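You operate a simulated robot arm through the tools that you are given. There is no shell and no other tool.

You run a simulated two-armed robot. Do the job below in one go: nothing can be reset, and whatever is moved stays where it is left.

Task
Dip the buff cube in the soak tank and freeze it at -25 C.
Fine: dark all over first; lid shut, frost button on, wait for the blue lamp.
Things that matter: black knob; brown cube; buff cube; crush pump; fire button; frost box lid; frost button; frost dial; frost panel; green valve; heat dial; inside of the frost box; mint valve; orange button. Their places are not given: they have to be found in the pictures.

Only the result counts: the job must be done as asked and must still hold three seconds after the hand-in. Knocking over, shifting, dropping, spilling or breaking anything else fails it. Lids that push on must go on centred and level and be pressed home; caps that screw on are set level and turned clockwise until they are tight.

Robot
Two 7-joint arms with fingered hands on one trunk that stands fixed in place. Base frame: the origin is at the foot of the trunk, x ahead of it, y to its left, z up. Units: mm, rad, N and s.
The left shoulder is at [45, 139, 1149], the right one opposite. With the tool pointing down near the work surface each hand reaches from about 420 to 820 mm from the base axis, measured 20 degrees to its own side. Payload 3.8 kg a hand.
Tool frame (each hand has its own): the origin (TCP) lies between the finger pads and is the grasp point; the fingertips stand 30 mm ahead of it; z points along the fingers, y is the line along which they close. The gripper opens to 104 mm. The gripper's body begins 35 mm behind the TCP. The gripper is a hand of 5 fingers: y runs from the thumb to the fingers, the wrist lies at [-15, -104, -178] in the tool frame.
Orientation is that of the tool frame in the base frame, as a unit quaternion [x, y, z, w]. With the fingers straight down and the wrist toward the robot, the tool's x, y and z point along [0, 1, 0], [1, 0, 0] and [0, 0, -1] of the base frame.

Tools
- The arms move only by the tool drive_tool. It takes "left_steps", "right_steps" or both (then of equal length, played together; a hand with none holds still); each is a list of rows, each a list of 6 numbers: the turn, a rotation vector about the base's x, y, z in rad, then the shift along the base's x, y, z in mm. In form: [[rx, ry, rz, tx, ty, tz], ...]. A call has 1 to 20 rows; each row shifts and turns the commanded pose from where the row before left it. Rows are played at 5 a second. More than 50 mm and 0.15 rad between two rows, and nothing of the call is played. A pose out of reach is approached as far as the arm can. The call stops where the force on the tool passes 90 N (or 10 N more than at its start, if that is more) or the arm is blocked; 0.2 s more then pass. In this call time passes only in rows, and 0.2 s behind the last. The reply holds the time, the measured pose of the TCP, the force on the tool along the base axes, the opening and the grip force, in the units named above and with some noise, with the torque about the TCP (base axes, N m) and any sound that the robot's microphone picked up.
- Cameras (640 x 400 px; columns grow to the right, rows downward): "scene" is now at [118.7, 42.2, 1323.7]; the picture's right is [0.72, -0.68, -0.11], its down [-0.30, -0.17, -0.94] and it looks along [0.62, 0.71, -0.33] (base axes); focal length 214 px, centre (320, 200). "left" rides on the left gripper at [-80, -78, -141] in its tool frame; the picture's right is [-0.78, -0.30, 0.56], its down [0.53, -0.78, 0.33] and it looks along [0.33, 0.56, 0.76] (tool axes); focal length 247 px, centre (320, 200). "right" rides on the right gripper at [80, -78, -141] in its tool frame; the picture's right is [-0.78, 0.30, -0.56], its down [-0.53, -0.78, 0.33] and it looks along [-0.33, 0.56, 0.76] (tool axes); focal length 247 px, centre (320, 200).
- snapshot(camera): a new picture of that camera. The clock stands still meanwhile.
- lift_body(by): slides the trunk up (or, below 0, down) by that many mm; the arms and the scene camera ride with it, the base frame stays. It gives what a move gives, with no picture.
- finger_targets(index, middle, ring, little, thumb_bend, thumb_turn, hand): sets how far each is bent, from 0 (flat) to 1 (curled in); at 0.3 the hand is open as for a grip, at 0.7 the pads meet at the TCP. One left out holds its place. A second passes; each finger stops where it meets its share of the squeeze, and holds until it gets a number again. It is the only way to open and close the hand. It gives what a move gives, with no picture; readings hold the bend of each and the force on index, middle, ring, little, thumb and palm. thumb_turn goes from beside the hand (0) to across from the fingers (1), as for a grip.
- head_to(pan, tilt): turns the head with the scene camera to pan (to the left, within 1.396 rad either way) and tilt (down, from -0.506 to 1.204), counted from straight ahead of the robot. It gives what a move gives.
- point_at(camera, pixels): for up to 12 pixels [column, row] of the newest picture of that camera ("zoom" is the newest enlarged one), the place [x, y, z] in the base frame of the surface seen there, good to about 2 mm, but the place of the scene camera against the robot may be out by one fixed shift of up to 12 mm in any direction. The clock stands still meanwhile.
- close_up(camera, box): a new picture of the part [left, top, right, bottom] of that camera's present view, enlarged. The clock stands still meanwhile.
- close_job(): hands the job in; it is judged then, once.

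Leave the grippers open and the arms clear of the work at the hand-in unless told otherwise.

The tools are called after "Call:" by a JSON object that holds its "fn" and its "kwargs". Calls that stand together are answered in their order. drive_tool: Moves the arms, as the interface text tells. Its arguments: {"type":"object","properties":{"left_steps":{"type":"array","items":{"type":"array","items":{"type":"number"}}},"right_steps":{"type":"array","items":{"type":"array","items":{"type":"number"}}}},"required":[]} The other tools are called the same way: lift_body (by) slides the trunk up or down; finger_targets (index, middle, ring, little, thumb_bend, thumb_turn, hand) moves the fingers one by one; head_to (pan, tilt) turns the head that bears the scene camera; snapshot (camera) takes a picture; point_at (camera, pixels) gives the place of the surface under pixels of a picture; close_up (camera, box) takes an enlarged picture of a part of a camera's view; close_job () hands the job in.

At the start:

```text
clock: 0.0
left_position: [321.7, 373.9, 1263.7]
left_ee_rot: [0.707, 0.707, 0.007, -0.002]
left_contact_force: [-0.2, 0.2, -0.3]
left_moment: [-0.01, -0.02, 0.02]
left_grip_width: 103.7
left_gripper_force: 0.1
left_shape: jaw
left_bend: [0.3, 0.3, 0.3, 0.3, 0.3, 0.98]
left_finger forces: [0.0, 0.0, 0.0, 0.0, 0.0, 0.0]
right_position: [496.7, 10.4, 1214.4]
right_ee_rot: [0.707, 0.708, 0.006, -0.002]
right_contact_force: [-0.4, 0.4, -0.6]
right_moment: [-0.03, -0.02, 0.01]
right_grip_width: 103.7
right_gripper_force: 0.0
right_shape: jaw
right_bend: [0.3, 0.3, 0.3, 0.3, 0.3, 0.98]
right_finger forces: [0.1, 0.0, 0.0, 0.0, 0.0, 0.0]
trunk travel left (down, up): [-225.0, 231.0]
head pan, tilt: [0.819, 0.251]
```

scene: 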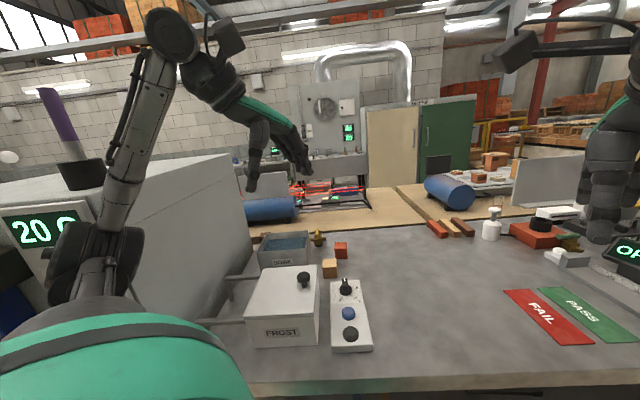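
right: 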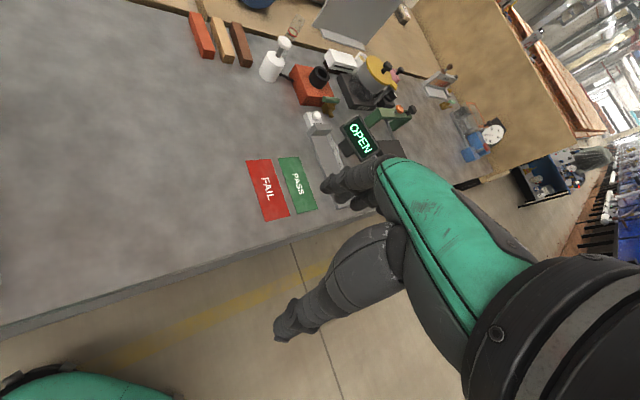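
left: 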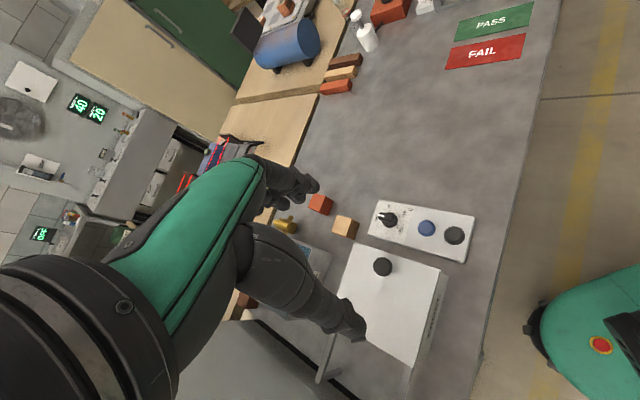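

I see the soak tank near (285,250), the frost box with its lid and black knob near (285,305), a panel with dial, blue button and black button near (350,315), a buff cube at (330,267) and a red-brown one at (341,250). I'll take enlarged pictures for detail.

Call:
{"fn": "close_up", "kwargs": {"camera": "scene", "box": [220, 210, 400, 360]}}

Call:
{"fn": "close_up", "kwargs": {"camera": "left", "box": [250, 170, 490, 370]}}

```text
2.67 times, centred on (310, 285) of scene
```

zoom: 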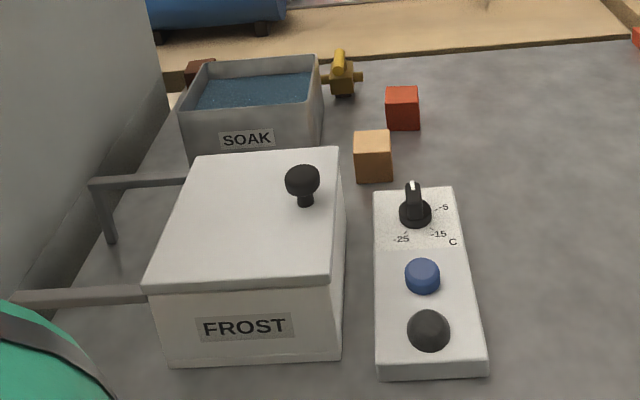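

```text
2.00 times, centred on (370, 270) of left
```

zoom: 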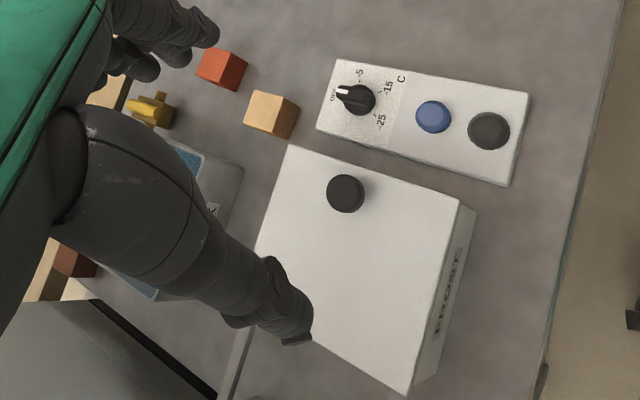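

The last enlarged view is from the left hand camera, which has no fixed shift. I'll ask for places there: buff cube, red cube, lid knob, lid corners, dial, blue button, dark dome, panel.

Call:
{"fn": "point_at", "kwargs": {"camera": "zoom", "pixels": [[275, 106], [225, 65], [345, 190], [291, 150], [458, 202], [407, 388], [358, 99], [433, 115], [488, 130], [345, 90], [460, 150], [150, 110]]}}

Call:
{"fn": "head_to", "kwargs": {"pan": 0.75, "tilt": 0.75}}

```text
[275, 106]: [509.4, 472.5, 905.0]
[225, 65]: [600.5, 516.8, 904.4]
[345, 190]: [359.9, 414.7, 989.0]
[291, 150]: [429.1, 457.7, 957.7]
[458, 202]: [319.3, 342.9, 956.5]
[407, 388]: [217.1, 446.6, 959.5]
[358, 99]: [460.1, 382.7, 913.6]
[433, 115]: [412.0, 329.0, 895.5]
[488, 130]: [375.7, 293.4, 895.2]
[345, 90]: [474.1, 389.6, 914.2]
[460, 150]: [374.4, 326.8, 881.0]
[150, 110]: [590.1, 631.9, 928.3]
```

```text
clock: 0.9
left_position: [321.9, 374.2, 1261.9]
left_ee_rot: [0.707, 0.707, 0.007, -0.003]
left_contact_force: [-0.8, -0.1, 0.1]
left_moment: [0.0, 0.0, 0.02]
left_grip_width: 103.7
left_gripper_force: 0.1
left_shape: jaw
left_bend: [0.3, 0.3, 0.3, 0.3, 0.3, 0.98]
left_finger forces: [0.0, 0.0, 0.0, 0.1, 0.0, 0.0]
right_position: [497.8, 10.2, 1215.3]
right_ee_rot: [0.706, 0.708, 0.006, -0.002]
right_contact_force: [0.7, 1.0, -0.3]
right_moment: [0.02, 0.01, 0.01]
right_grip_width: 103.9
right_gripper_force: 0.1
right_shape: jaw
right_bend: [0.3, 0.3, 0.3, 0.3, 0.3, 0.98]
right_finger forces: [0.0, 0.0, 0.0, 0.0, 0.1, 0.1]
trunk travel left (down, up): [-225.0, 231.0]
head pan, tilt: [0.75, 0.75]
```

Head turned. I'll take a new scene picture to see the tank and the box more from above.

Call:
{"fn": "snapshot", "kwargs": {"camera": "scene"}}

Call:
{"fn": "snapshot", "kwargs": {"camera": "left"}}

```text
taken
```

scene: 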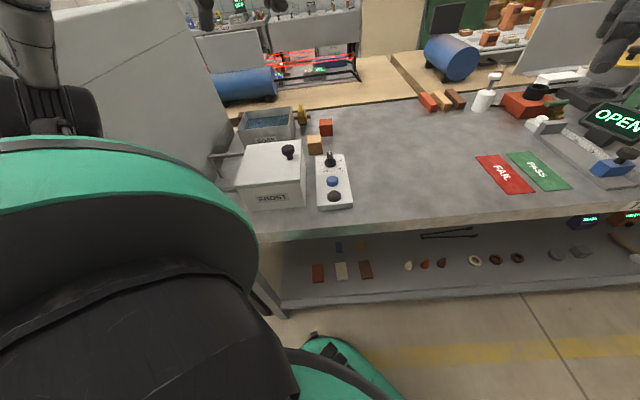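

```text
taken
```

left: 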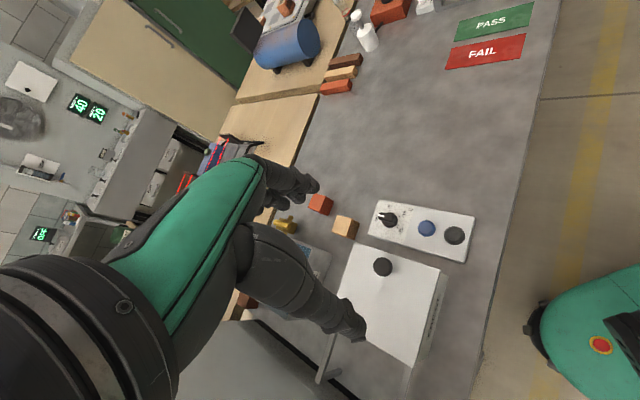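

I see the tank at (265,125), the box at (272,175) and the panel at (334,180) in the scene. I'll enlarge that part to measure the tank and look for a lid hinge.

Call:
{"fn": "close_up", "kwargs": {"camera": "scene", "box": [210, 90, 370, 215]}}

```text
3.20 times, centred on (290, 152) of scene
```

zoom: 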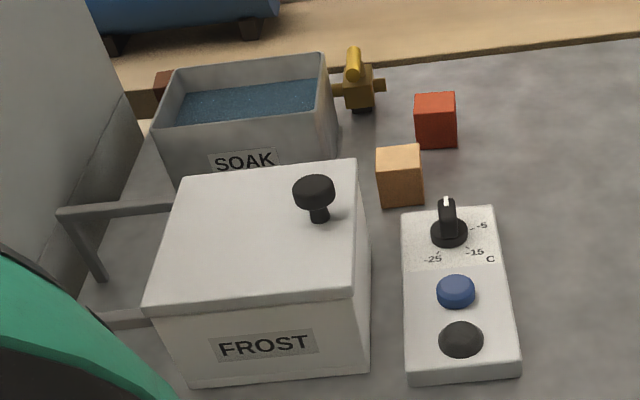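

I'll measure the tank rim corners, the water, the bars left of the box, and the cubes in this enlarged scene view.

Call:
{"fn": "point_at", "kwargs": {"camera": "zoom", "pixels": [[156, 130], [330, 113], [320, 57], [178, 70], [250, 100], [315, 185], [400, 160], [435, 110], [62, 211], [168, 205], [100, 275], [150, 318]]}}

Call:
{"fn": "point_at", "kwargs": {"camera": "zoom", "pixels": [[447, 203], [456, 284], [461, 332], [400, 184], [382, 168], [440, 170], [180, 176], [350, 163], [145, 303], [362, 298], [353, 60], [165, 80]]}}

```text
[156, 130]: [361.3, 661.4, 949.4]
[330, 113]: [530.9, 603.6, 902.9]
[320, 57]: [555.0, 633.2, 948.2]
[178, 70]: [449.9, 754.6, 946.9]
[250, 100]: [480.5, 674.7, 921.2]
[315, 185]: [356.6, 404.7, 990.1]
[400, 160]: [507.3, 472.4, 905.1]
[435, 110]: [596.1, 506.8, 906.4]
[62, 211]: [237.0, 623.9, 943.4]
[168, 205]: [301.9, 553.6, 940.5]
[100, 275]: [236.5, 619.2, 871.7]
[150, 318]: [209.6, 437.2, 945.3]
```

```text
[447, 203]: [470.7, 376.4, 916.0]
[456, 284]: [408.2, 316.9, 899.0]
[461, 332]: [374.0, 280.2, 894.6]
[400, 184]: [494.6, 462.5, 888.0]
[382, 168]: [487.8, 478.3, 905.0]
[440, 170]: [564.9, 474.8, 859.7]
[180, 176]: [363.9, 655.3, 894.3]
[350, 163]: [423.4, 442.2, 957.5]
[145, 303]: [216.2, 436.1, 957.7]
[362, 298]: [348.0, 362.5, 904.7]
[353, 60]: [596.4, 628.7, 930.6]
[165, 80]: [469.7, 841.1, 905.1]
```

The table is at z≈860, the cube is about 45 mm, tank rim z≈948, water z≈921. The scene camera reads about (-3,-11,0) off against the left camera. Bars at (60–170,205–320) left of the box might be rails for a sliding lid or a rest for a hinged one. I'll turn the head further left to see the kiln and that side.

Call:
{"fn": "head_to", "kwargs": {"pan": 1.05, "tilt": 0.5}}

Call:
{"fn": "snapshot", "kwargs": {"camera": "scene"}}

```text
clock: 1.7
left_position: [322.2, 375.1, 1262.7]
left_ee_rot: [0.707, 0.707, 0.007, -0.002]
left_contact_force: [0.2, -0.1, 0.3]
left_moment: [-0.01, 0.02, 0.0]
left_grip_width: 103.7
left_gripper_force: 0.0
left_shape: jaw
left_bend: [0.3, 0.3, 0.3, 0.3, 0.3, 0.98]
left_finger forces: [0.0, 0.0, 0.1, 0.0, 0.0, 0.1]
right_position: [498.4, 10.1, 1213.7]
right_ee_rot: [0.706, 0.708, 0.007, -0.003]
right_contact_force: [-0.2, 0.0, 0.2]
right_moment: [0.02, 0.03, -0.03]
right_grip_width: 103.7
right_gripper_force: 0.0
right_shape: jaw
right_bend: [0.3, 0.3, 0.3, 0.3, 0.3, 0.98]
right_finger forces: [0.0, 0.0, 0.0, 0.0, 0.0, 0.1]
trunk travel left (down, up): [-225.0, 231.0]
head pan, tilt: [1.051, 0.499]
```

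```text
taken
```

scene: 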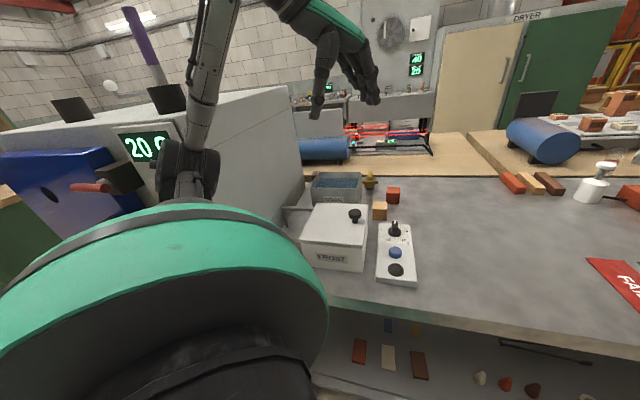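

I'll measure the kiln's right wall and its top edge, so the left hand and elbow keep clear of it.

Call:
{"fn": "point_at", "kwargs": {"camera": "scene", "pixels": [[288, 95], [297, 170], [260, 150], [240, 180], [215, 115], [284, 205], [270, 100], [320, 180], [340, 150], [250, 105], [310, 175], [187, 170]]}}

Call:
{"fn": "close_up", "kwargs": {"camera": "scene", "box": [230, 80, 450, 290]}}

```text
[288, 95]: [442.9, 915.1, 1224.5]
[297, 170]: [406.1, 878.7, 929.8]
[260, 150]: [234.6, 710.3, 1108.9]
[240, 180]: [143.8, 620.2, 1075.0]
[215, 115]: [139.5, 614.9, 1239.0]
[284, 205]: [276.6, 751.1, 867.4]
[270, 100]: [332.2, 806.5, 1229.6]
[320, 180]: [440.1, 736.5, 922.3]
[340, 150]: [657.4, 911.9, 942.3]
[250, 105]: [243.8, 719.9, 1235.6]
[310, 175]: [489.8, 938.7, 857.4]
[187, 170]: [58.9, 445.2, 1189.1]
```

```text
1.90 times, centred on (340, 185) of scene
```

zoom: 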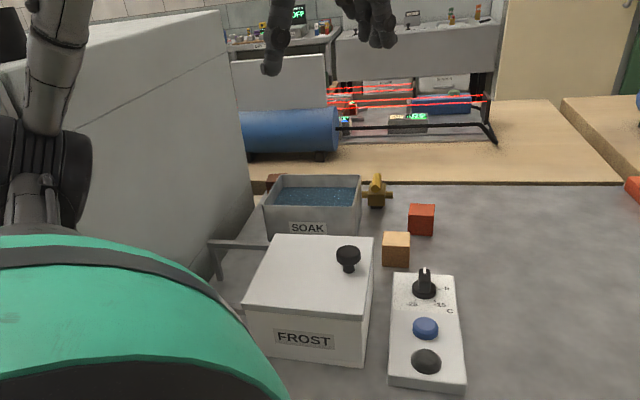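

The kiln wall lies about along y−x≈480, well clear on the wrist side if I keep the wrist toward the robot. I'll bring the left hand down to about (430,380,1060) to look closely at the dial panel and the lid with its camera.

Call:
{"fn": "drive_tool", "kwargs": {"left_steps": [[0, 0, 0, 21, 1, -40], [0, 0, 0, 21, 1, -40], [0, 0, 0, 21, 1, -40], [0, 0, 0, 21, 1, -40], [0, 0, 0, 21, 1, -40]]}}

Call:
{"fn": "snapshot", "kwargs": {"camera": "left"}}

```text
clock: 2.9
left_position: [436.5, 393.5, 1056.0]
left_ee_rot: [0.708, 0.706, 0.001, -0.001]
left_contact_force: [0.5, 0.0, 0.0]
left_moment: [0.02, 0.0, -0.01]
left_grip_width: 103.8
left_gripper_force: 0.0
left_shape: jaw
left_bend: [0.3, 0.3, 0.3, 0.3, 0.3, 0.98]
left_finger forces: [0.0, 0.0, 0.0, 0.0, 0.0, 0.0]
right_position: [505.1, 21.7, 1210.3]
right_ee_rot: [0.707, 0.707, -0.001, -0.001]
right_contact_force: [-0.2, -0.3, -1.5]
right_moment: [0.02, 0.01, 0.0]
right_grip_width: 103.9
right_gripper_force: 0.0
right_shape: jaw
right_bend: [0.3, 0.3, 0.3, 0.3, 0.3, 0.98]
right_finger forces: [0.1, 0.0, 0.1, 0.0, 0.0, 0.1]
trunk travel left (down, up): [-225.0, 231.0]
head pan, tilt: [1.051, 0.499]
```

```text
taken
```

left: 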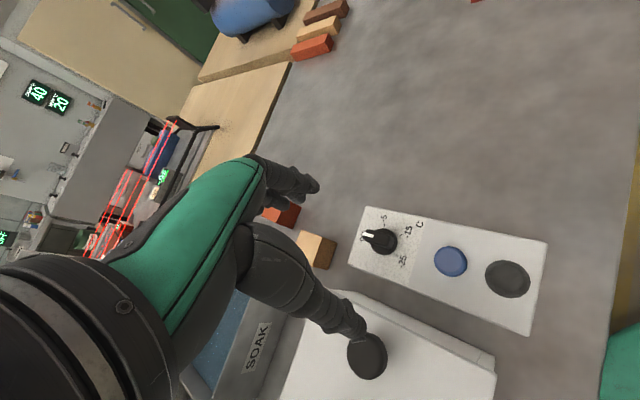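

The dial is at (382,240), the blue button at (450,262), the dark dome at (508,278). I'll enlarge the panel and the cubes.

Call:
{"fn": "close_up", "kwargs": {"camera": "left", "box": [340, 200, 440, 280]}}

Call:
{"fn": "point_at", "kwargs": {"camera": "zoom", "pixels": [[268, 200], [170, 190], [255, 160], [260, 250], [300, 200], [310, 90], [430, 150], [400, 290], [240, 300], [330, 260]]}}

Call:
{"fn": "close_up", "kwargs": {"camera": "left", "box": [230, 190, 390, 310]}}

```text
5.00 times, centred on (390, 240) of left
```

zoom: 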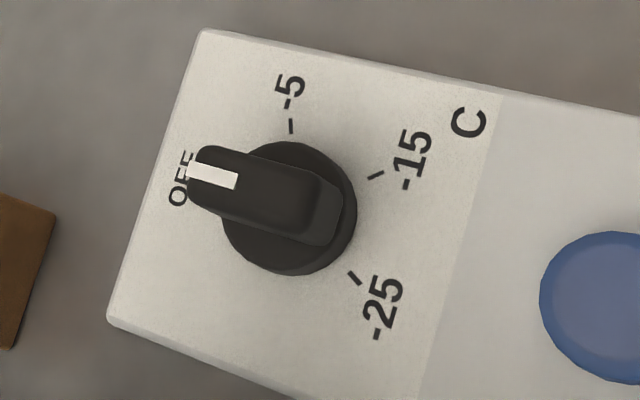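

```text
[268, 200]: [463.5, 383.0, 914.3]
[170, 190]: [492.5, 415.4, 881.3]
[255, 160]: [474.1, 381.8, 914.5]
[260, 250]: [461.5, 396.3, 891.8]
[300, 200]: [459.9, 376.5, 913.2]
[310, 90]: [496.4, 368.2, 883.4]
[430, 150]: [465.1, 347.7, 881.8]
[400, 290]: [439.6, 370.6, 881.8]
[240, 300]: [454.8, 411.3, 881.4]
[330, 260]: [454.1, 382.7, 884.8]
```

```text
3.33 times, centred on (310, 250) of left
```

zoom: 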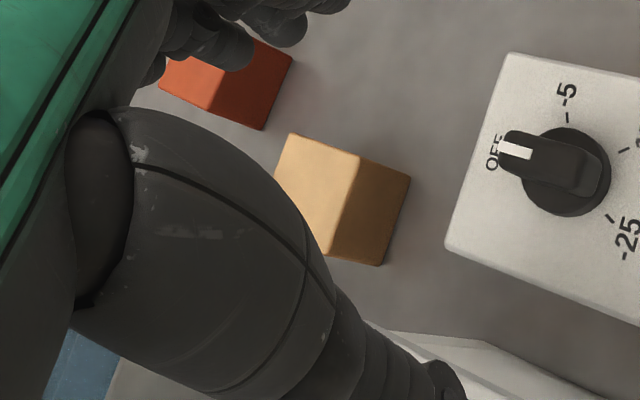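

I need the angles of the tick marks about the dial's axis. I'll enlarge the dial again and ask for ticks, pointer line and disc rim points.

Call:
{"fn": "close_up", "kwargs": {"camera": "left", "box": [340, 200, 440, 280]}}

Call:
{"fn": "point_at", "kwargs": {"camera": "zoom", "pixels": [[291, 126], [377, 175], [355, 277], [177, 193], [192, 172], [236, 181], [310, 190], [240, 248], [297, 268], [350, 215], [292, 150], [345, 175]]}}

```text
5.00 times, centred on (390, 240) of left
```

zoom: 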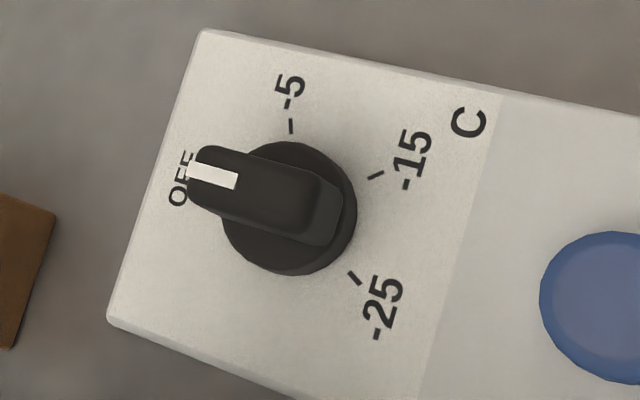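

```text
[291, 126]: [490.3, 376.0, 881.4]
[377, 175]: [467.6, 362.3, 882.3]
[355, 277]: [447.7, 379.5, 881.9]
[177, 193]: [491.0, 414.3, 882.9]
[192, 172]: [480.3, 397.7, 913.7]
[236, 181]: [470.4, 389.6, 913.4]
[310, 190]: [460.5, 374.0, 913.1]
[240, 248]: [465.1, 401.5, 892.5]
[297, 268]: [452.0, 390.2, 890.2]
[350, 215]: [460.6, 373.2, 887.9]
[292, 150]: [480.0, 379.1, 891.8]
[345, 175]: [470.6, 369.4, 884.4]
```

The tick circle gives the dial axis at about (469.8, 385); the pointer is at about +49° (OFF), −25 is at about −167°, so 216° clockwise seen from above. Now I want to see the shape of the left hand, so I'll aim the head at it.

Call:
{"fn": "head_to", "kwargs": {"pan": 0.8, "tilt": 0.5}}

Call:
{"fn": "close_up", "kwargs": {"camera": "scene", "box": [200, 80, 440, 320]}}

```text
clock: 3.7
left_position: [436.1, 392.8, 1055.1]
left_ee_rot: [0.707, 0.708, -0.001, -0.001]
left_contact_force: [0.3, -0.8, -0.6]
left_moment: [-0.03, -0.01, 0.0]
left_grip_width: 104.0
left_gripper_force: 0.0
left_shape: jaw
left_bend: [0.3, 0.3, 0.3, 0.3, 0.3, 0.98]
left_finger forces: [0.1, 0.0, 0.0, 0.0, 0.0, 0.0]
right_position: [506.2, 21.9, 1209.5]
right_ee_rot: [0.707, 0.707, 0.0, -0.001]
right_contact_force: [-0.4, -0.5, 0.3]
right_moment: [0.04, 0.02, 0.02]
right_grip_width: 103.7
right_gripper_force: 0.2
right_shape: jaw
right_bend: [0.3, 0.3, 0.3, 0.3, 0.3, 0.98]
right_finger forces: [0.0, 0.0, 0.1, 0.0, 0.0, 0.1]
trunk travel left (down, up): [-225.0, 231.0]
head pan, tilt: [0.799, 0.499]
```

```text
1.67 times, centred on (320, 200) of scene
```

zoom: 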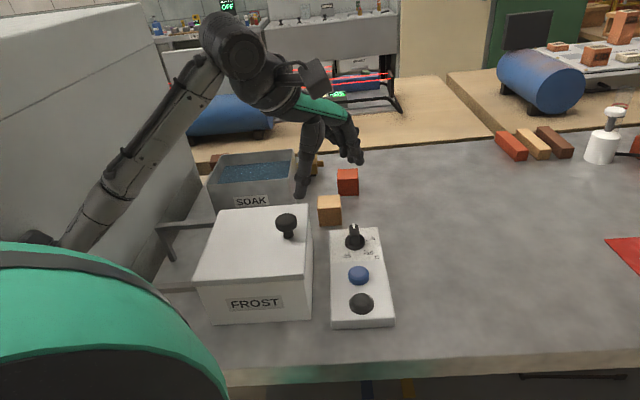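

I'll measure where the left elbow and forearm are, to judge clearance when lowering.

Call:
{"fn": "point_at", "kwargs": {"camera": "zoom", "pixels": [[60, 238], [100, 205], [150, 150], [200, 80], [240, 50], [300, 100], [335, 110], [352, 150], [305, 180], [303, 192], [360, 160], [35, 240]]}}

Call:
{"fn": "close_up", "kwargs": {"camera": "scene", "box": [280, 90, 360, 210]}}

```text
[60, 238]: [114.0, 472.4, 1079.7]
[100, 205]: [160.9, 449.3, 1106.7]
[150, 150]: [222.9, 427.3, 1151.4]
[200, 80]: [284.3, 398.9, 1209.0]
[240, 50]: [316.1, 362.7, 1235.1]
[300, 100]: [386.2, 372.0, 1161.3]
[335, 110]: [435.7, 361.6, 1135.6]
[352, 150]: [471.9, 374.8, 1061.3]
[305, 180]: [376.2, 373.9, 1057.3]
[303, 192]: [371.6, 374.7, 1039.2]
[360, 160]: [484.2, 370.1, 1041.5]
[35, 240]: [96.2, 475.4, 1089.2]
```

```text
3.33 times, centred on (320, 150) of scene
```

zoom: 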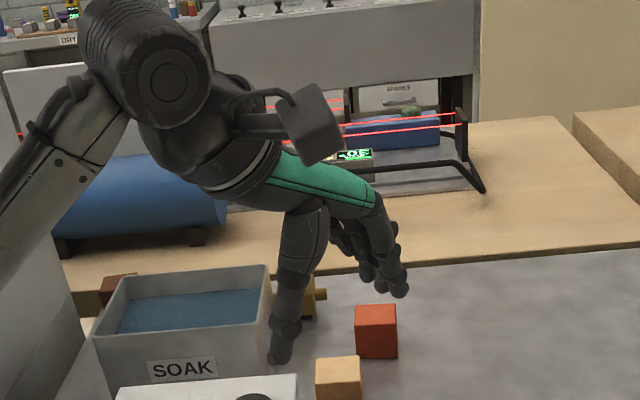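

The elbow is near (100,480,1085), some 70 mm from the kiln, so I'll keep moves small. Next I'll yaw the left hand +45° (closing line along the fixtures) and move it above the box to about (310,465,1120), to look at the lid's far edge and the bars.

Call:
{"fn": "drive_tool", "kwargs": {"left_steps": [[0, 0, 0.131, -21, 12, 11], [0, 0, 0.131, -21, 12, 11], [0, 0, 0.131, -21, 12, 11], [0, 0, 0.131, -21, 12, 11], [0, 0, 0.131, -21, 12, 11], [0, 0, 0.131, -21, 12, 11]]}}

Call:
{"fn": "snapshot", "kwargs": {"camera": "left"}}

Call:
{"fn": "snapshot", "kwargs": {"camera": "scene"}}

```text
clock: 5.1
left_position: [306.5, 467.4, 1120.6]
left_ee_rot: [0.381, 0.924, 0.001, 0.0]
left_contact_force: [0.0, -0.4, -0.1]
left_moment: [0.02, -0.01, 0.01]
left_grip_width: 103.9
left_gripper_force: 0.0
left_shape: jaw
left_bend: [0.3, 0.3, 0.3, 0.3, 0.3, 0.98]
left_finger forces: [0.2, 0.1, 0.0, 0.0, 0.1, 0.0]
right_position: [501.9, 25.0, 1211.4]
right_ee_rot: [0.707, 0.707, 0.0, 0.0]
right_contact_force: [-0.6, 1.0, 0.3]
right_moment: [0.0, -0.04, -0.02]
right_grip_width: 103.7
right_gripper_force: 0.1
right_shape: jaw
right_bend: [0.3, 0.3, 0.3, 0.3, 0.3, 0.98]
right_finger forces: [0.0, 0.0, 0.0, 0.0, 0.0, 0.0]
trunk travel left (down, up): [-225.0, 231.0]
head pan, tilt: [0.799, 0.499]
```

```text
taken
```

left: 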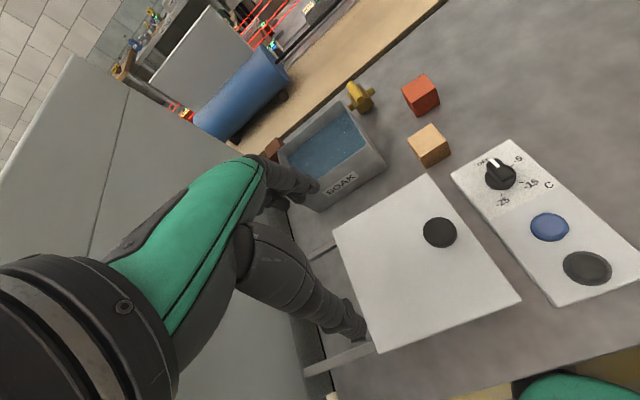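

```text
taken
```

scene: 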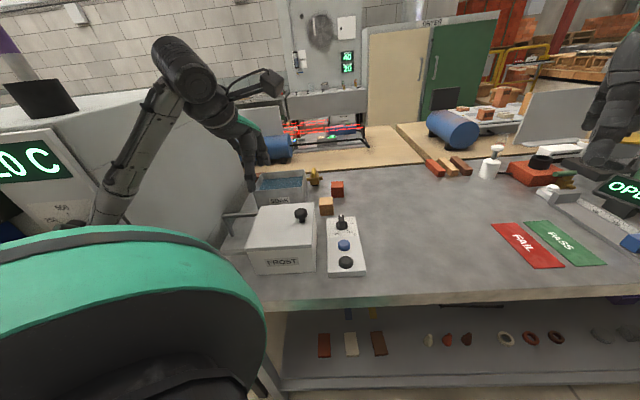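

I'll enlarge the lid's edge on the bar side, around (340,290).

Call:
{"fn": "close_up", "kwargs": {"camera": "left", "box": [280, 190, 440, 390]}}

Call:
{"fn": "point_at", "kwargs": {"camera": "left", "pixels": [[440, 230], [428, 176], [519, 298], [376, 351], [334, 232], [429, 135], [322, 242], [335, 362], [310, 372], [340, 136], [382, 162], [350, 110]]}}

```text
2.00 times, centred on (360, 290) of left
```

zoom: 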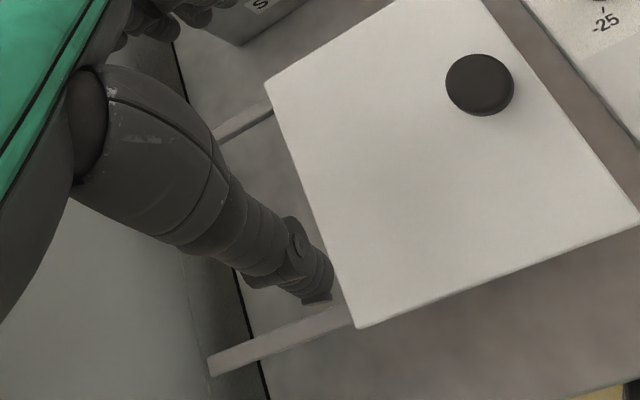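

```text
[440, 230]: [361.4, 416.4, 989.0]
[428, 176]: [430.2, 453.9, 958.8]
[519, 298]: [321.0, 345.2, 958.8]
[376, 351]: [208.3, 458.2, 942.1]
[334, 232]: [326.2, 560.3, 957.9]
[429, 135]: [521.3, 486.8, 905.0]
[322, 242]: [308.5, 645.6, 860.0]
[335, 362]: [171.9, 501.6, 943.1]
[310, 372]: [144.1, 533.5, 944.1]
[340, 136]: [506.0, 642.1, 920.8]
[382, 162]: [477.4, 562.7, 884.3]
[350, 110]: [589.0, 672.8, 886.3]
```

No hinge is visible, and the bars' tops (z≈943) are flush with the lid's underside, so the lid probably slides off toward the kiln. First the dial: I'll half close the fingers (about 60 mm opening, so the thumb stays off the blue button), then move over the dial at (470,385,1000) with yaw 49°.

Call:
{"fn": "finger_targets", "kwargs": {"hand": "left", "index": 0.47, "middle": 0.47, "ring": 0.47, "little": 0.47, "thumb_bend": 0.47, "thumb_turn": 1.0}}

Call:
{"fn": "drive_tool", "kwargs": {"left_steps": [[0, 0, 0.011, 27.2, -13.7, -20], [0, 0, 0.011, 27.2, -13.7, -20], [0, 0, 0.011, 27.2, -13.7, -20], [0, 0, 0.011, 27.2, -13.7, -20], [0, 0, 0.011, 27.2, -13.7, -20], [0, 0, 0.011, 27.2, -13.7, -20]]}}

Call:
{"fn": "snapshot", "kwargs": {"camera": "left"}}

Call:
{"fn": "snapshot", "kwargs": {"camera": "scene"}}

```text
clock: 6.1
left_position: [308.3, 467.1, 1120.4]
left_ee_rot: [0.383, 0.924, 0.0, 0.001]
left_contact_force: [-0.1, -0.6, -0.2]
left_moment: [-0.03, -0.01, 0.0]
left_grip_width: 60.4
left_gripper_force: 0.0
left_shape: fingers
left_bend: [0.47, 0.47, 0.47, 0.47, 0.47, 1.0]
left_finger forces: [0.0, 0.0, 0.1, 0.0, 0.0, 0.1]
right_position: [504.4, 24.4, 1211.3]
right_ee_rot: [0.707, 0.707, -0.001, -0.001]
right_contact_force: [-0.7, -0.5, -0.4]
right_moment: [0.0, 0.02, 0.04]
right_grip_width: 103.7
right_gripper_force: 0.0
right_shape: jaw
right_bend: [0.3, 0.3, 0.3, 0.3, 0.3, 0.98]
right_finger forces: [0.0, 0.1, 0.0, 0.0, 0.0, 0.1]
trunk travel left (down, up): [-225.0, 231.0]
head pan, tilt: [0.799, 0.499]
```

```text
clock: 7.5
left_position: [469.1, 380.2, 1003.4]
left_ee_rot: [0.352, 0.936, 0.002, 0.0]
left_contact_force: [1.0, -1.1, -0.3]
left_moment: [0.06, -0.01, 0.0]
left_grip_width: 60.0
left_gripper_force: 0.0
left_shape: fingers
left_bend: [0.47, 0.47, 0.47, 0.47, 0.47, 1.0]
left_finger forces: [0.1, 0.0, 0.0, 0.1, 0.1, 0.1]
right_position: [501.8, 20.7, 1212.4]
right_ee_rot: [0.706, 0.708, 0.001, -0.001]
right_contact_force: [-0.6, -0.4, -0.1]
right_moment: [0.04, 0.02, 0.0]
right_grip_width: 103.5
right_gripper_force: 0.0
right_shape: jaw
right_bend: [0.3, 0.3, 0.3, 0.3, 0.3, 0.98]
right_finger forces: [0.0, 0.0, 0.0, 0.0, 0.1, 0.1]
trunk travel left (down, up): [-225.0, 231.0]
head pan, tilt: [0.799, 0.499]
```

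```text
taken
```

left: 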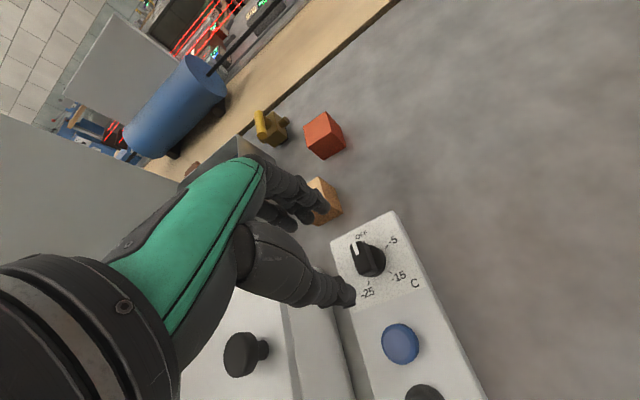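

```text
taken
```

scene: 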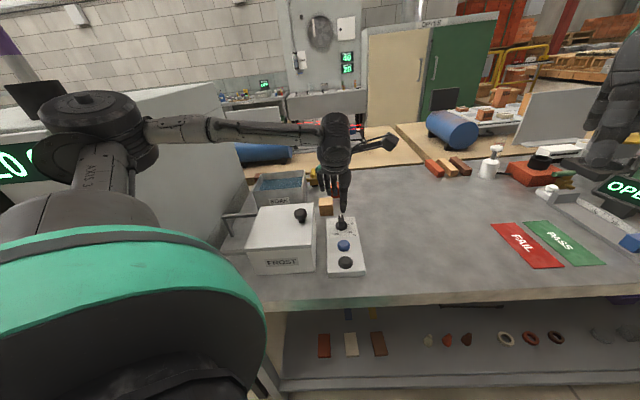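

The elbow has now swung high. I'll measure where the elbow and forearm are relative to the kiln, and send a null step to re-read the pose.

Call:
{"fn": "point_at", "kwargs": {"camera": "scene", "pixels": [[95, 100], [65, 110], [60, 150], [130, 130], [160, 130], [240, 130], [335, 130], [100, 180], [40, 125], [190, 110]]}}

Call:
{"fn": "drive_tool", "kwargs": {"left_steps": [[0, 0, 0, 0, 0, 0], [0, 0, 0, 0, 0, 0], [0, 0, 0, 0, 0, 0]]}}

Call:
{"fn": "close_up", "kwargs": {"camera": "scene", "box": [270, 100, 430, 260]}}

```text
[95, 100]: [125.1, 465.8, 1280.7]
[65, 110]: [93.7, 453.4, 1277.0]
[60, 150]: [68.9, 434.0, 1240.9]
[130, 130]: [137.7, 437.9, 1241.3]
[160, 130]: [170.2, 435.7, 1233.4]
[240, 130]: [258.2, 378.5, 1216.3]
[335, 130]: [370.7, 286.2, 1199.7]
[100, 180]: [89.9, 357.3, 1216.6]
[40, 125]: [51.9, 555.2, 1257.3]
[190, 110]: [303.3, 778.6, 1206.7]
```

```text
clock: 8.3
left_position: [470.8, 383.7, 1001.3]
left_ee_rot: [0.352, 0.936, -0.001, 0.001]
left_contact_force: [0.8, -0.5, -0.2]
left_moment: [-0.01, 0.0, -0.01]
left_grip_width: 60.2
left_gripper_force: 0.1
left_shape: fingers
left_bend: [0.47, 0.47, 0.47, 0.47, 0.47, 1.0]
left_finger forces: [0.1, 0.0, 0.0, 0.1, 0.0, 0.0]
right_position: [504.0, 23.0, 1211.7]
right_ee_rot: [0.707, 0.707, -0.001, -0.001]
right_contact_force: [1.5, -0.1, -0.8]
right_moment: [-0.03, 0.0, 0.0]
right_grip_width: 103.6
right_gripper_force: 0.0
right_shape: jaw
right_bend: [0.3, 0.3, 0.3, 0.3, 0.3, 0.98]
right_finger forces: [0.1, 0.0, 0.1, 0.0, 0.1, 0.1]
trunk travel left (down, up): [-225.0, 231.0]
head pan, tilt: [0.799, 0.499]
```

```text
2.50 times, centred on (350, 180) of scene
```

zoom: 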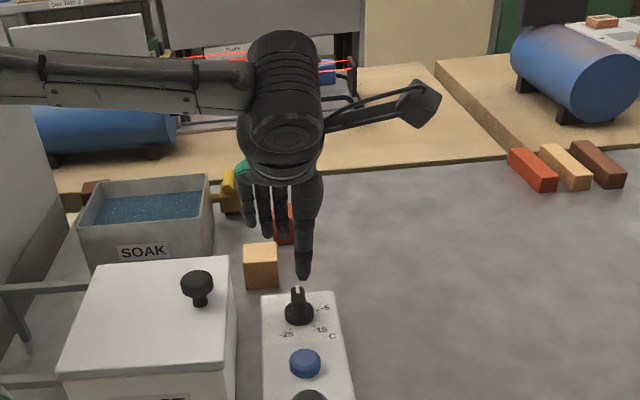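

Elbow is at about (95,460,1280), above the kiln's front, and the hand is free. TCP reads (470.8,383.7,1001) over the dial (469.8,385). I'll lower it 84 mm to z≈917 so the finger and thumb stand on either end of the pointer ridge, tips just above the panel (881).

Call:
{"fn": "drive_tool", "kwargs": {"left_steps": [[0, 0, 0, 0, 0, -21], [0, 0, 0, 0, 0, -21], [0, 0, 0, 0, 0, -21], [0, 0, 0, 0, 0, -11], [0, 0, 0, 0, 0, -10], [0, 0, 0, 0, 0, 0]]}}

Call:
{"fn": "snapshot", "kwargs": {"camera": "left"}}

Call:
{"fn": "close_up", "kwargs": {"camera": "scene", "box": [270, 130, 400, 260]}}

```text
clock: 9.7
left_position: [469.1, 382.8, 917.4]
left_ee_rot: [0.351, 0.936, 0.0, 0.0]
left_contact_force: [0.1, 0.0, 0.6]
left_moment: [-0.04, -0.01, -0.02]
left_grip_width: 60.1
left_gripper_force: 0.0
left_shape: fingers
left_bend: [0.47, 0.47, 0.47, 0.47, 0.47, 1.0]
left_finger forces: [0.0, 0.0, 0.0, 0.0, 0.1, 0.1]
right_position: [503.8, 24.2, 1210.3]
right_ee_rot: [0.706, 0.709, -0.001, 0.0]
right_contact_force: [-0.6, 0.3, 0.2]
right_moment: [0.01, 0.01, -0.01]
right_grip_width: 103.5
right_gripper_force: 0.1
right_shape: jaw
right_bend: [0.3, 0.3, 0.3, 0.3, 0.3, 0.98]
right_finger forces: [0.0, 0.0, 0.0, 0.0, 0.0, 0.0]
trunk travel left (down, up): [-225.0, 231.0]
head pan, tilt: [0.799, 0.499]
```

```text
taken
```

left: 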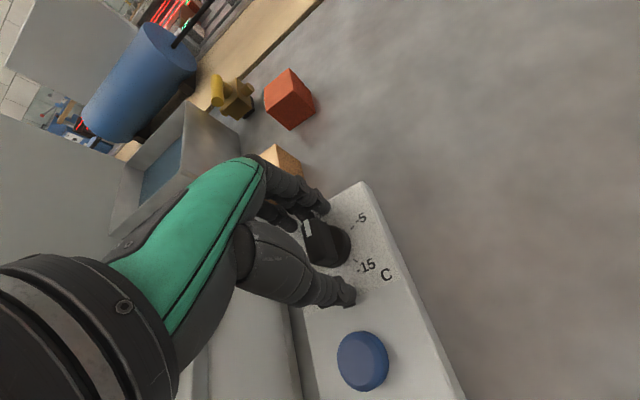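

```text
3.08 times, centred on (335, 195) of scene
```

zoom: 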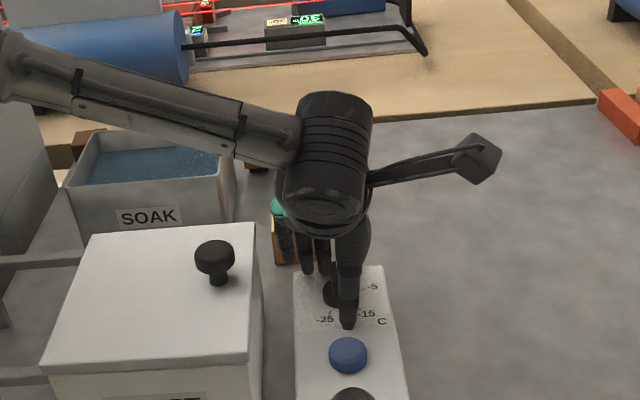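

The hand straddles the ridge: fingers at (310,205), thumb at (345,295) in the left view, no contact force. I'll close thumb, index and middle on the ridge.

Call:
{"fn": "finger_targets", "kwargs": {"hand": "left", "index": 0.64, "middle": 0.64, "thumb_bend": 0.64}}

Call:
{"fn": "close_up", "kwargs": {"camera": "left", "box": [240, 150, 440, 350]}}

```text
clock: 10.7
left_position: [470.0, 383.2, 916.5]
left_ee_rot: [0.352, 0.936, 0.0, 0.0]
left_contact_force: [3.8, 3.9, -1.0]
left_moment: [0.11, 0.0, 0.01]
left_grip_width: 29.7
left_gripper_force: 5.9
left_shape: fingers
left_bend: [0.58, 0.6, 0.47, 0.47, 0.6, 1.0]
left_finger forces: [5.3, 3.3, 0.1, 0.0, 3.3, 0.0]
right_position: [504.2, 24.3, 1210.9]
right_ee_rot: [0.707, 0.707, -0.001, -0.001]
right_contact_force: [-0.7, -1.1, -0.4]
right_moment: [-0.02, -0.01, -0.01]
right_grip_width: 103.8
right_gripper_force: 0.0
right_shape: jaw
right_bend: [0.3, 0.3, 0.3, 0.3, 0.3, 0.98]
right_finger forces: [0.1, 0.0, 0.0, 0.0, 0.0, 0.0]
trunk travel left (down, up): [-225.0, 231.0]
head pan, tilt: [0.799, 0.499]
```

```text
2.00 times, centred on (340, 250) of left
```

zoom: 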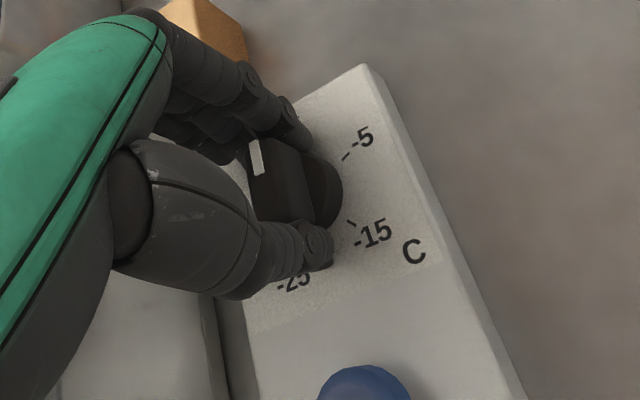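

Gripped: index 5.3 N, middle 3.3 N, thumb 3.3 N. I'll turn clockwise (−z) 0.5 rad in small steps and check that the pointer follows.

Call:
{"fn": "drive_tool", "kwargs": {"left_steps": [[0, 0, -0.1, 0, 0, 0], [0, 0, -0.1, 0, 0, 0], [0, 0, -0.1, 0, 0, 0], [0, 0, -0.1, 0, 0, 0], [0, 0, -0.1, 0, 0, 0]]}}

Call:
{"fn": "snapshot", "kwargs": {"camera": "left"}}

Call:
{"fn": "close_up", "kwargs": {"camera": "left", "box": [240, 150, 440, 350]}}

```text
clock: 11.9
left_position: [474.1, 374.7, 922.2]
left_ee_rot: [0.574, 0.819, 0.003, -0.003]
left_contact_force: [2.0, -0.6, 3.8]
left_moment: [0.03, -0.05, -0.07]
left_grip_width: 19.2
left_gripper_force: 4.0
left_shape: fingers
left_bend: [0.64, 0.61, 0.47, 0.47, 0.62, 1.0]
left_finger forces: [0.6, 3.8, 0.0, 0.1, 3.7, 0.0]
right_position: [508.8, 14.7, 1209.5]
right_ee_rot: [0.706, 0.708, 0.001, -0.005]
right_contact_force: [0.1, -0.3, 0.3]
right_moment: [-0.03, -0.01, 0.03]
right_grip_width: 103.5
right_gripper_force: 0.0
right_shape: jaw
right_bend: [0.3, 0.3, 0.3, 0.3, 0.3, 0.98]
right_finger forces: [0.0, 0.0, 0.0, 0.0, 0.0, 0.1]
trunk travel left (down, up): [-225.0, 231.0]
head pan, tilt: [0.799, 0.499]
```

```text
taken
```

left: 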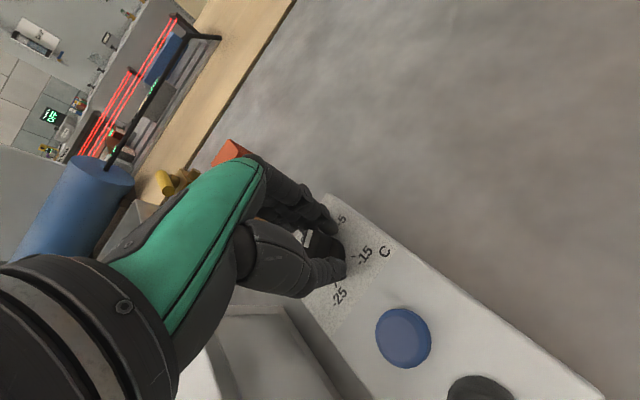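

```text
2.00 times, centred on (340, 250) of left
```

zoom: 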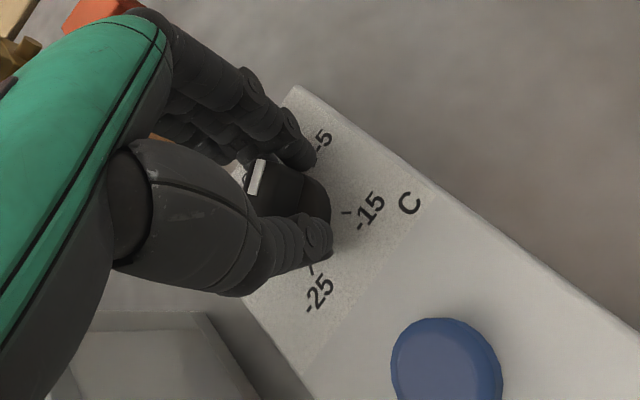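

The hand yawed to about 20° but the dial seems to have turned only a little; the TCP reading moved too. I'll send a null step to let it settle and look again.

Call:
{"fn": "drive_tool", "kwargs": {"left_steps": [[0, 0, 0, 0, 0, 0], [0, 0, 0, 0, 0, 0], [0, 0, 0, 0, 0, 0]]}}

Call:
{"fn": "snapshot", "kwargs": {"camera": "scene"}}

Call:
{"fn": "close_up", "kwargs": {"camera": "left", "box": [270, 180, 390, 300]}}

```text
clock: 12.7
left_position: [473.0, 377.7, 919.0]
left_ee_rot: [0.572, 0.82, 0.003, -0.004]
left_contact_force: [7.7, -3.6, 4.9]
left_moment: [-0.07, -0.21, -0.11]
left_grip_width: 20.1
left_gripper_force: 5.4
left_shape: fingers
left_bend: [0.62, 0.59, 0.47, 0.47, 0.63, 1.0]
left_finger forces: [2.5, 5.7, 0.0, 0.0, 3.3, 0.0]
right_position: [508.0, 15.4, 1207.9]
right_ee_rot: [0.706, 0.708, 0.001, -0.004]
right_contact_force: [-0.6, -0.1, 0.1]
right_moment: [0.01, -0.01, 0.01]
right_grip_width: 103.6
right_gripper_force: 0.1
right_shape: jaw
right_bend: [0.3, 0.3, 0.3, 0.3, 0.3, 0.98]
right_finger forces: [0.1, 0.1, 0.0, 0.1, 0.1, 0.0]
trunk travel left (down, up): [-225.0, 231.0]
head pan, tilt: [0.799, 0.499]
```

```text
taken
```

scene: 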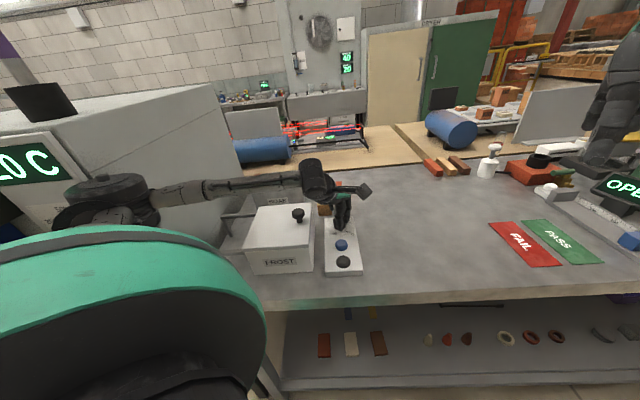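

```text
3.33 times, centred on (330, 240) of left
```

zoom: 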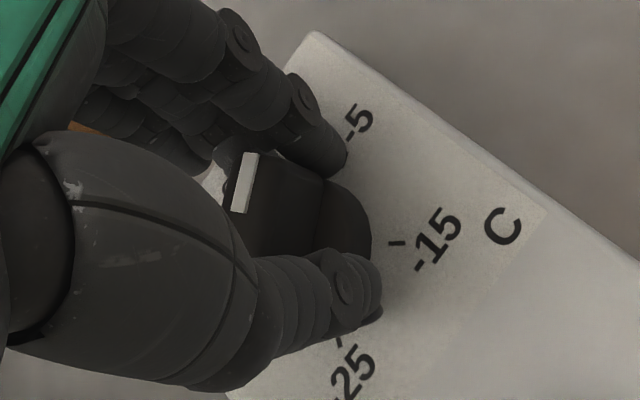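

I'll read the pointer's white mark ends and the tick positions in this enlarged picture to find the dial's angle.

Call:
{"fn": "point_at", "kwargs": {"camera": "zoom", "pixels": [[249, 157], [241, 207], [398, 243], [340, 340], [300, 190], [290, 240], [348, 125], [235, 230], [320, 170]]}}

```text
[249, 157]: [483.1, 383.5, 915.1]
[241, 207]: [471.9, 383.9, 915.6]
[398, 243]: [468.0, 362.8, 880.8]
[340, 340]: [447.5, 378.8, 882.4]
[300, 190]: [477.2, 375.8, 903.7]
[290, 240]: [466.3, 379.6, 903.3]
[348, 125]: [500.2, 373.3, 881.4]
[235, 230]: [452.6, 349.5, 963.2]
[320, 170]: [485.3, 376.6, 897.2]
```

The pointer is now at about −4° (was 49°), so the dial follows. I'll keep turning clockwise another 0.6 rad, correcting the position a little (−2,+5 mm).

Call:
{"fn": "drive_tool", "kwargs": {"left_steps": [[0, 0, -0.1, -1, 2, -1], [0, 0, -0.1, -1, 2, -1], [0, 0, -0.1, 0, 1, 0], [0, 0, -0.1, 0, 0, 0], [0, 0, -0.1, 0, 0, 0], [0, 0, -0.1, 0, 0, 0]]}}

Call:
{"fn": "snapshot", "kwargs": {"camera": "scene"}}

Call:
{"fn": "close_up", "kwargs": {"camera": "left", "box": [250, 160, 410, 320]}}

```text
clock: 14.1
left_position: [468.5, 382.2, 918.0]
left_ee_rot: [0.789, 0.614, 0.002, -0.001]
left_contact_force: [5.3, -17.4, 9.6]
left_moment: [-0.48, -0.16, -0.04]
left_grip_width: 21.1
left_gripper_force: 8.9
left_shape: fingers
left_bend: [0.59, 0.6, 0.47, 0.47, 0.65, 0.98]
left_finger forces: [6.6, 4.7, 0.0, 0.0, 7.2, 0.1]
right_position: [502.8, 17.0, 1211.5]
right_ee_rot: [0.707, 0.708, 0.002, -0.003]
right_contact_force: [-0.1, 0.3, 0.2]
right_moment: [0.01, 0.01, -0.04]
right_grip_width: 103.6
right_gripper_force: 0.2
right_shape: jaw
right_bend: [0.3, 0.3, 0.3, 0.3, 0.3, 0.98]
right_finger forces: [0.1, 0.1, 0.0, 0.1, 0.0, 0.0]
trunk travel left (down, up): [-225.0, 231.0]
head pan, tilt: [0.799, 0.499]
```

```text
taken
```

scene: 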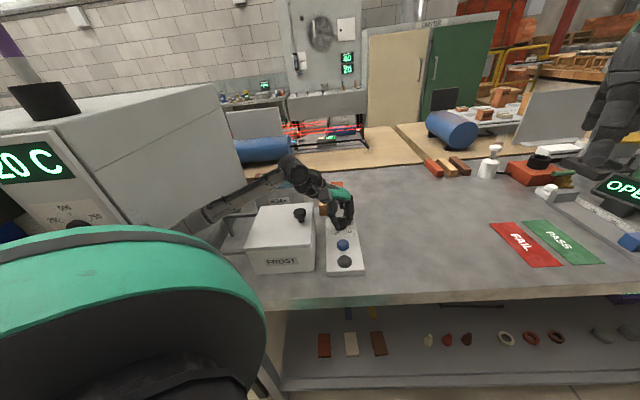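

```text
2.50 times, centred on (330, 240) of left
```

zoom: 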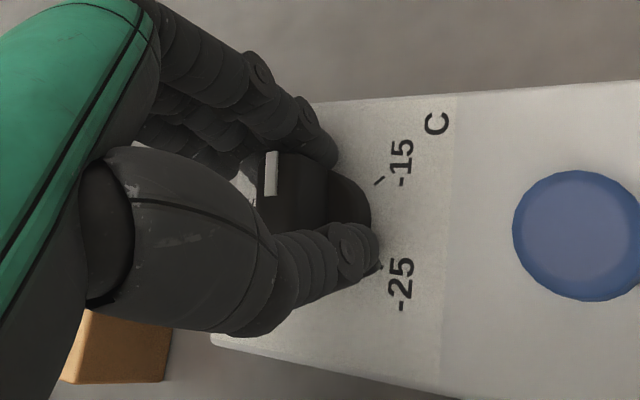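

I see the forearm is now low on the left at (215,213). I'll measure its height over the bars, and the pointer's angle again.

Call:
{"fn": "point_at", "kwargs": {"camera": "zoom", "pixels": [[272, 155], [271, 192], [380, 180], [379, 268], [300, 170], [300, 210]]}}

Call:
{"fn": "point_at", "kwargs": {"camera": "scene", "pixels": [[190, 222], [215, 210], [240, 197], [265, 182], [290, 168], [180, 228], [300, 213], [345, 205]]}}

```text
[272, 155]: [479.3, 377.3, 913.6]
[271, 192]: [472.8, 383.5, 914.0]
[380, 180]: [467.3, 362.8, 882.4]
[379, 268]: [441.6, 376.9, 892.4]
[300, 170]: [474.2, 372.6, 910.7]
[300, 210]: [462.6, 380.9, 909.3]
```

```text
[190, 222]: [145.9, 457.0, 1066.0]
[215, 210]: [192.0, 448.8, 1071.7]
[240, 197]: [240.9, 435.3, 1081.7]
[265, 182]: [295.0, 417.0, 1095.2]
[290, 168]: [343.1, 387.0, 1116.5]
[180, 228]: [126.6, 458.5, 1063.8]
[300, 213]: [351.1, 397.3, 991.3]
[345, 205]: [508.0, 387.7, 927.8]
```

Pointer at about −42°, hand yaw −14°, with a 17 N side load from being a bit off the axis. I'll release, yaw the hand back counter-clockwise in place around the ridge to +48° (closing straight across the ridge), and re-grip.

Call:
{"fn": "finger_targets", "kwargs": {"hand": "left", "index": 0.47, "middle": 0.47, "thumb_bend": 0.47}}

Call:
{"fn": "drive_tool", "kwargs": {"left_steps": [[0, 0, 0, 0, 0, 0], [0, 0, 0, 0, 0, 0]]}}

```text
clock: 15.1
left_position: [468.4, 384.0, 919.6]
left_ee_rot: [0.789, 0.614, 0.002, -0.002]
left_contact_force: [0.6, 0.3, -0.1]
left_moment: [0.03, -0.02, -0.04]
left_grip_width: 58.9
left_gripper_force: 0.0
left_shape: fingers
left_bend: [0.47, 0.47, 0.47, 0.47, 0.47, 1.0]
left_finger forces: [0.0, 0.1, 0.0, 0.0, 0.0, 0.1]
right_position: [502.9, 17.2, 1211.8]
right_ee_rot: [0.707, 0.707, 0.002, -0.002]
right_contact_force: [0.5, -0.3, 0.0]
right_moment: [0.0, 0.0, 0.01]
right_grip_width: 103.6
right_gripper_force: 0.0
right_shape: jaw
right_bend: [0.3, 0.3, 0.3, 0.3, 0.3, 0.98]
right_finger forces: [0.0, 0.0, 0.1, 0.0, 0.1, 0.1]
trunk travel left (down, up): [-225.0, 231.0]
head pan, tilt: [0.799, 0.499]
```

```text
clock: 15.7
left_position: [467.4, 384.2, 919.4]
left_ee_rot: [0.789, 0.614, 0.003, -0.002]
left_contact_force: [0.1, 0.3, -0.4]
left_moment: [-0.02, -0.02, 0.01]
left_grip_width: 58.9
left_gripper_force: 0.0
left_shape: fingers
left_bend: [0.47, 0.47, 0.47, 0.47, 0.47, 1.0]
left_finger forces: [0.1, 0.0, 0.0, 0.2, 0.0, 0.0]
right_position: [502.5, 17.6, 1210.7]
right_ee_rot: [0.706, 0.708, 0.002, -0.002]
right_contact_force: [-0.4, -0.1, 0.0]
right_moment: [0.06, -0.01, -0.01]
right_grip_width: 104.0
right_gripper_force: 0.1
right_shape: jaw
right_bend: [0.3, 0.3, 0.3, 0.3, 0.3, 0.98]
right_finger forces: [0.1, 0.0, 0.0, 0.1, 0.0, 0.0]
trunk travel left (down, up): [-225.0, 231.0]
head pan, tilt: [0.799, 0.499]
```

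Free again, reading (467.4,384.2,919). I'll yaw +1.08 rad in place to ψ≈48°, shifting slightly to stay centred on the axis.

Call:
{"fn": "drive_tool", "kwargs": {"left_steps": [[0, 0, 0.135, 0.5, -0.5, 0.5], [0, 0, 0.135, 0.5, -0.5, 0.5], [0, 0, 0.135, 0.5, -0.5, 0.5], [0, 0, 0.135, 0.5, -0.5, 0], [0, 0, 0.135, 0, -0.5, 0], [0, 0, 0.135, 0, -0.5, 0], [0, 0, 0.135, 0, 0, 0], [0, 0, 0.135, 0, 0, 0], [0, 0, 0, 0, 0, 0]]}}

Call:
{"fn": "close_up", "kwargs": {"camera": "left", "box": [240, 150, 440, 350]}}

```text
clock: 17.7
left_position: [470.4, 384.3, 918.6]
left_ee_rot: [0.36, 0.933, -0.001, 0.0]
left_contact_force: [0.7, 0.5, -0.3]
left_moment: [0.01, 0.01, 0.02]
left_grip_width: 59.1
left_gripper_force: 0.0
left_shape: fingers
left_bend: [0.47, 0.47, 0.47, 0.47, 0.47, 1.0]
left_finger forces: [0.1, 0.1, 0.0, 0.0, 0.1, 0.0]
right_position: [502.8, 24.9, 1211.3]
right_ee_rot: [0.706, 0.708, -0.001, -0.001]
right_contact_force: [-0.6, -0.2, -0.4]
right_moment: [-0.02, 0.03, 0.01]
right_grip_width: 103.8
right_gripper_force: 0.1
right_shape: jaw
right_bend: [0.3, 0.3, 0.3, 0.3, 0.3, 0.98]
right_finger forces: [0.0, 0.1, 0.1, 0.1, 0.0, 0.0]
trunk travel left (down, up): [-225.0, 231.0]
head pan, tilt: [0.799, 0.499]
```

```text
2.00 times, centred on (340, 250) of left
```

zoom: 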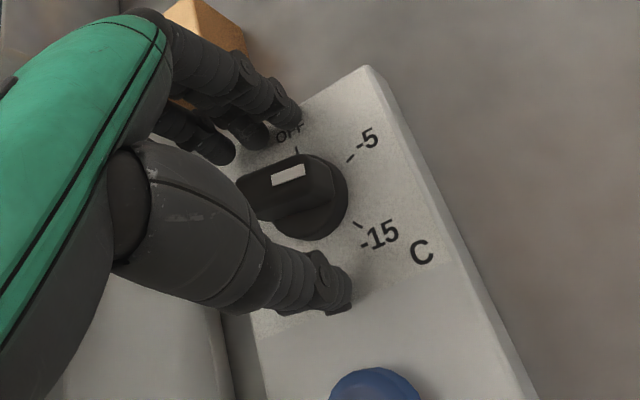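

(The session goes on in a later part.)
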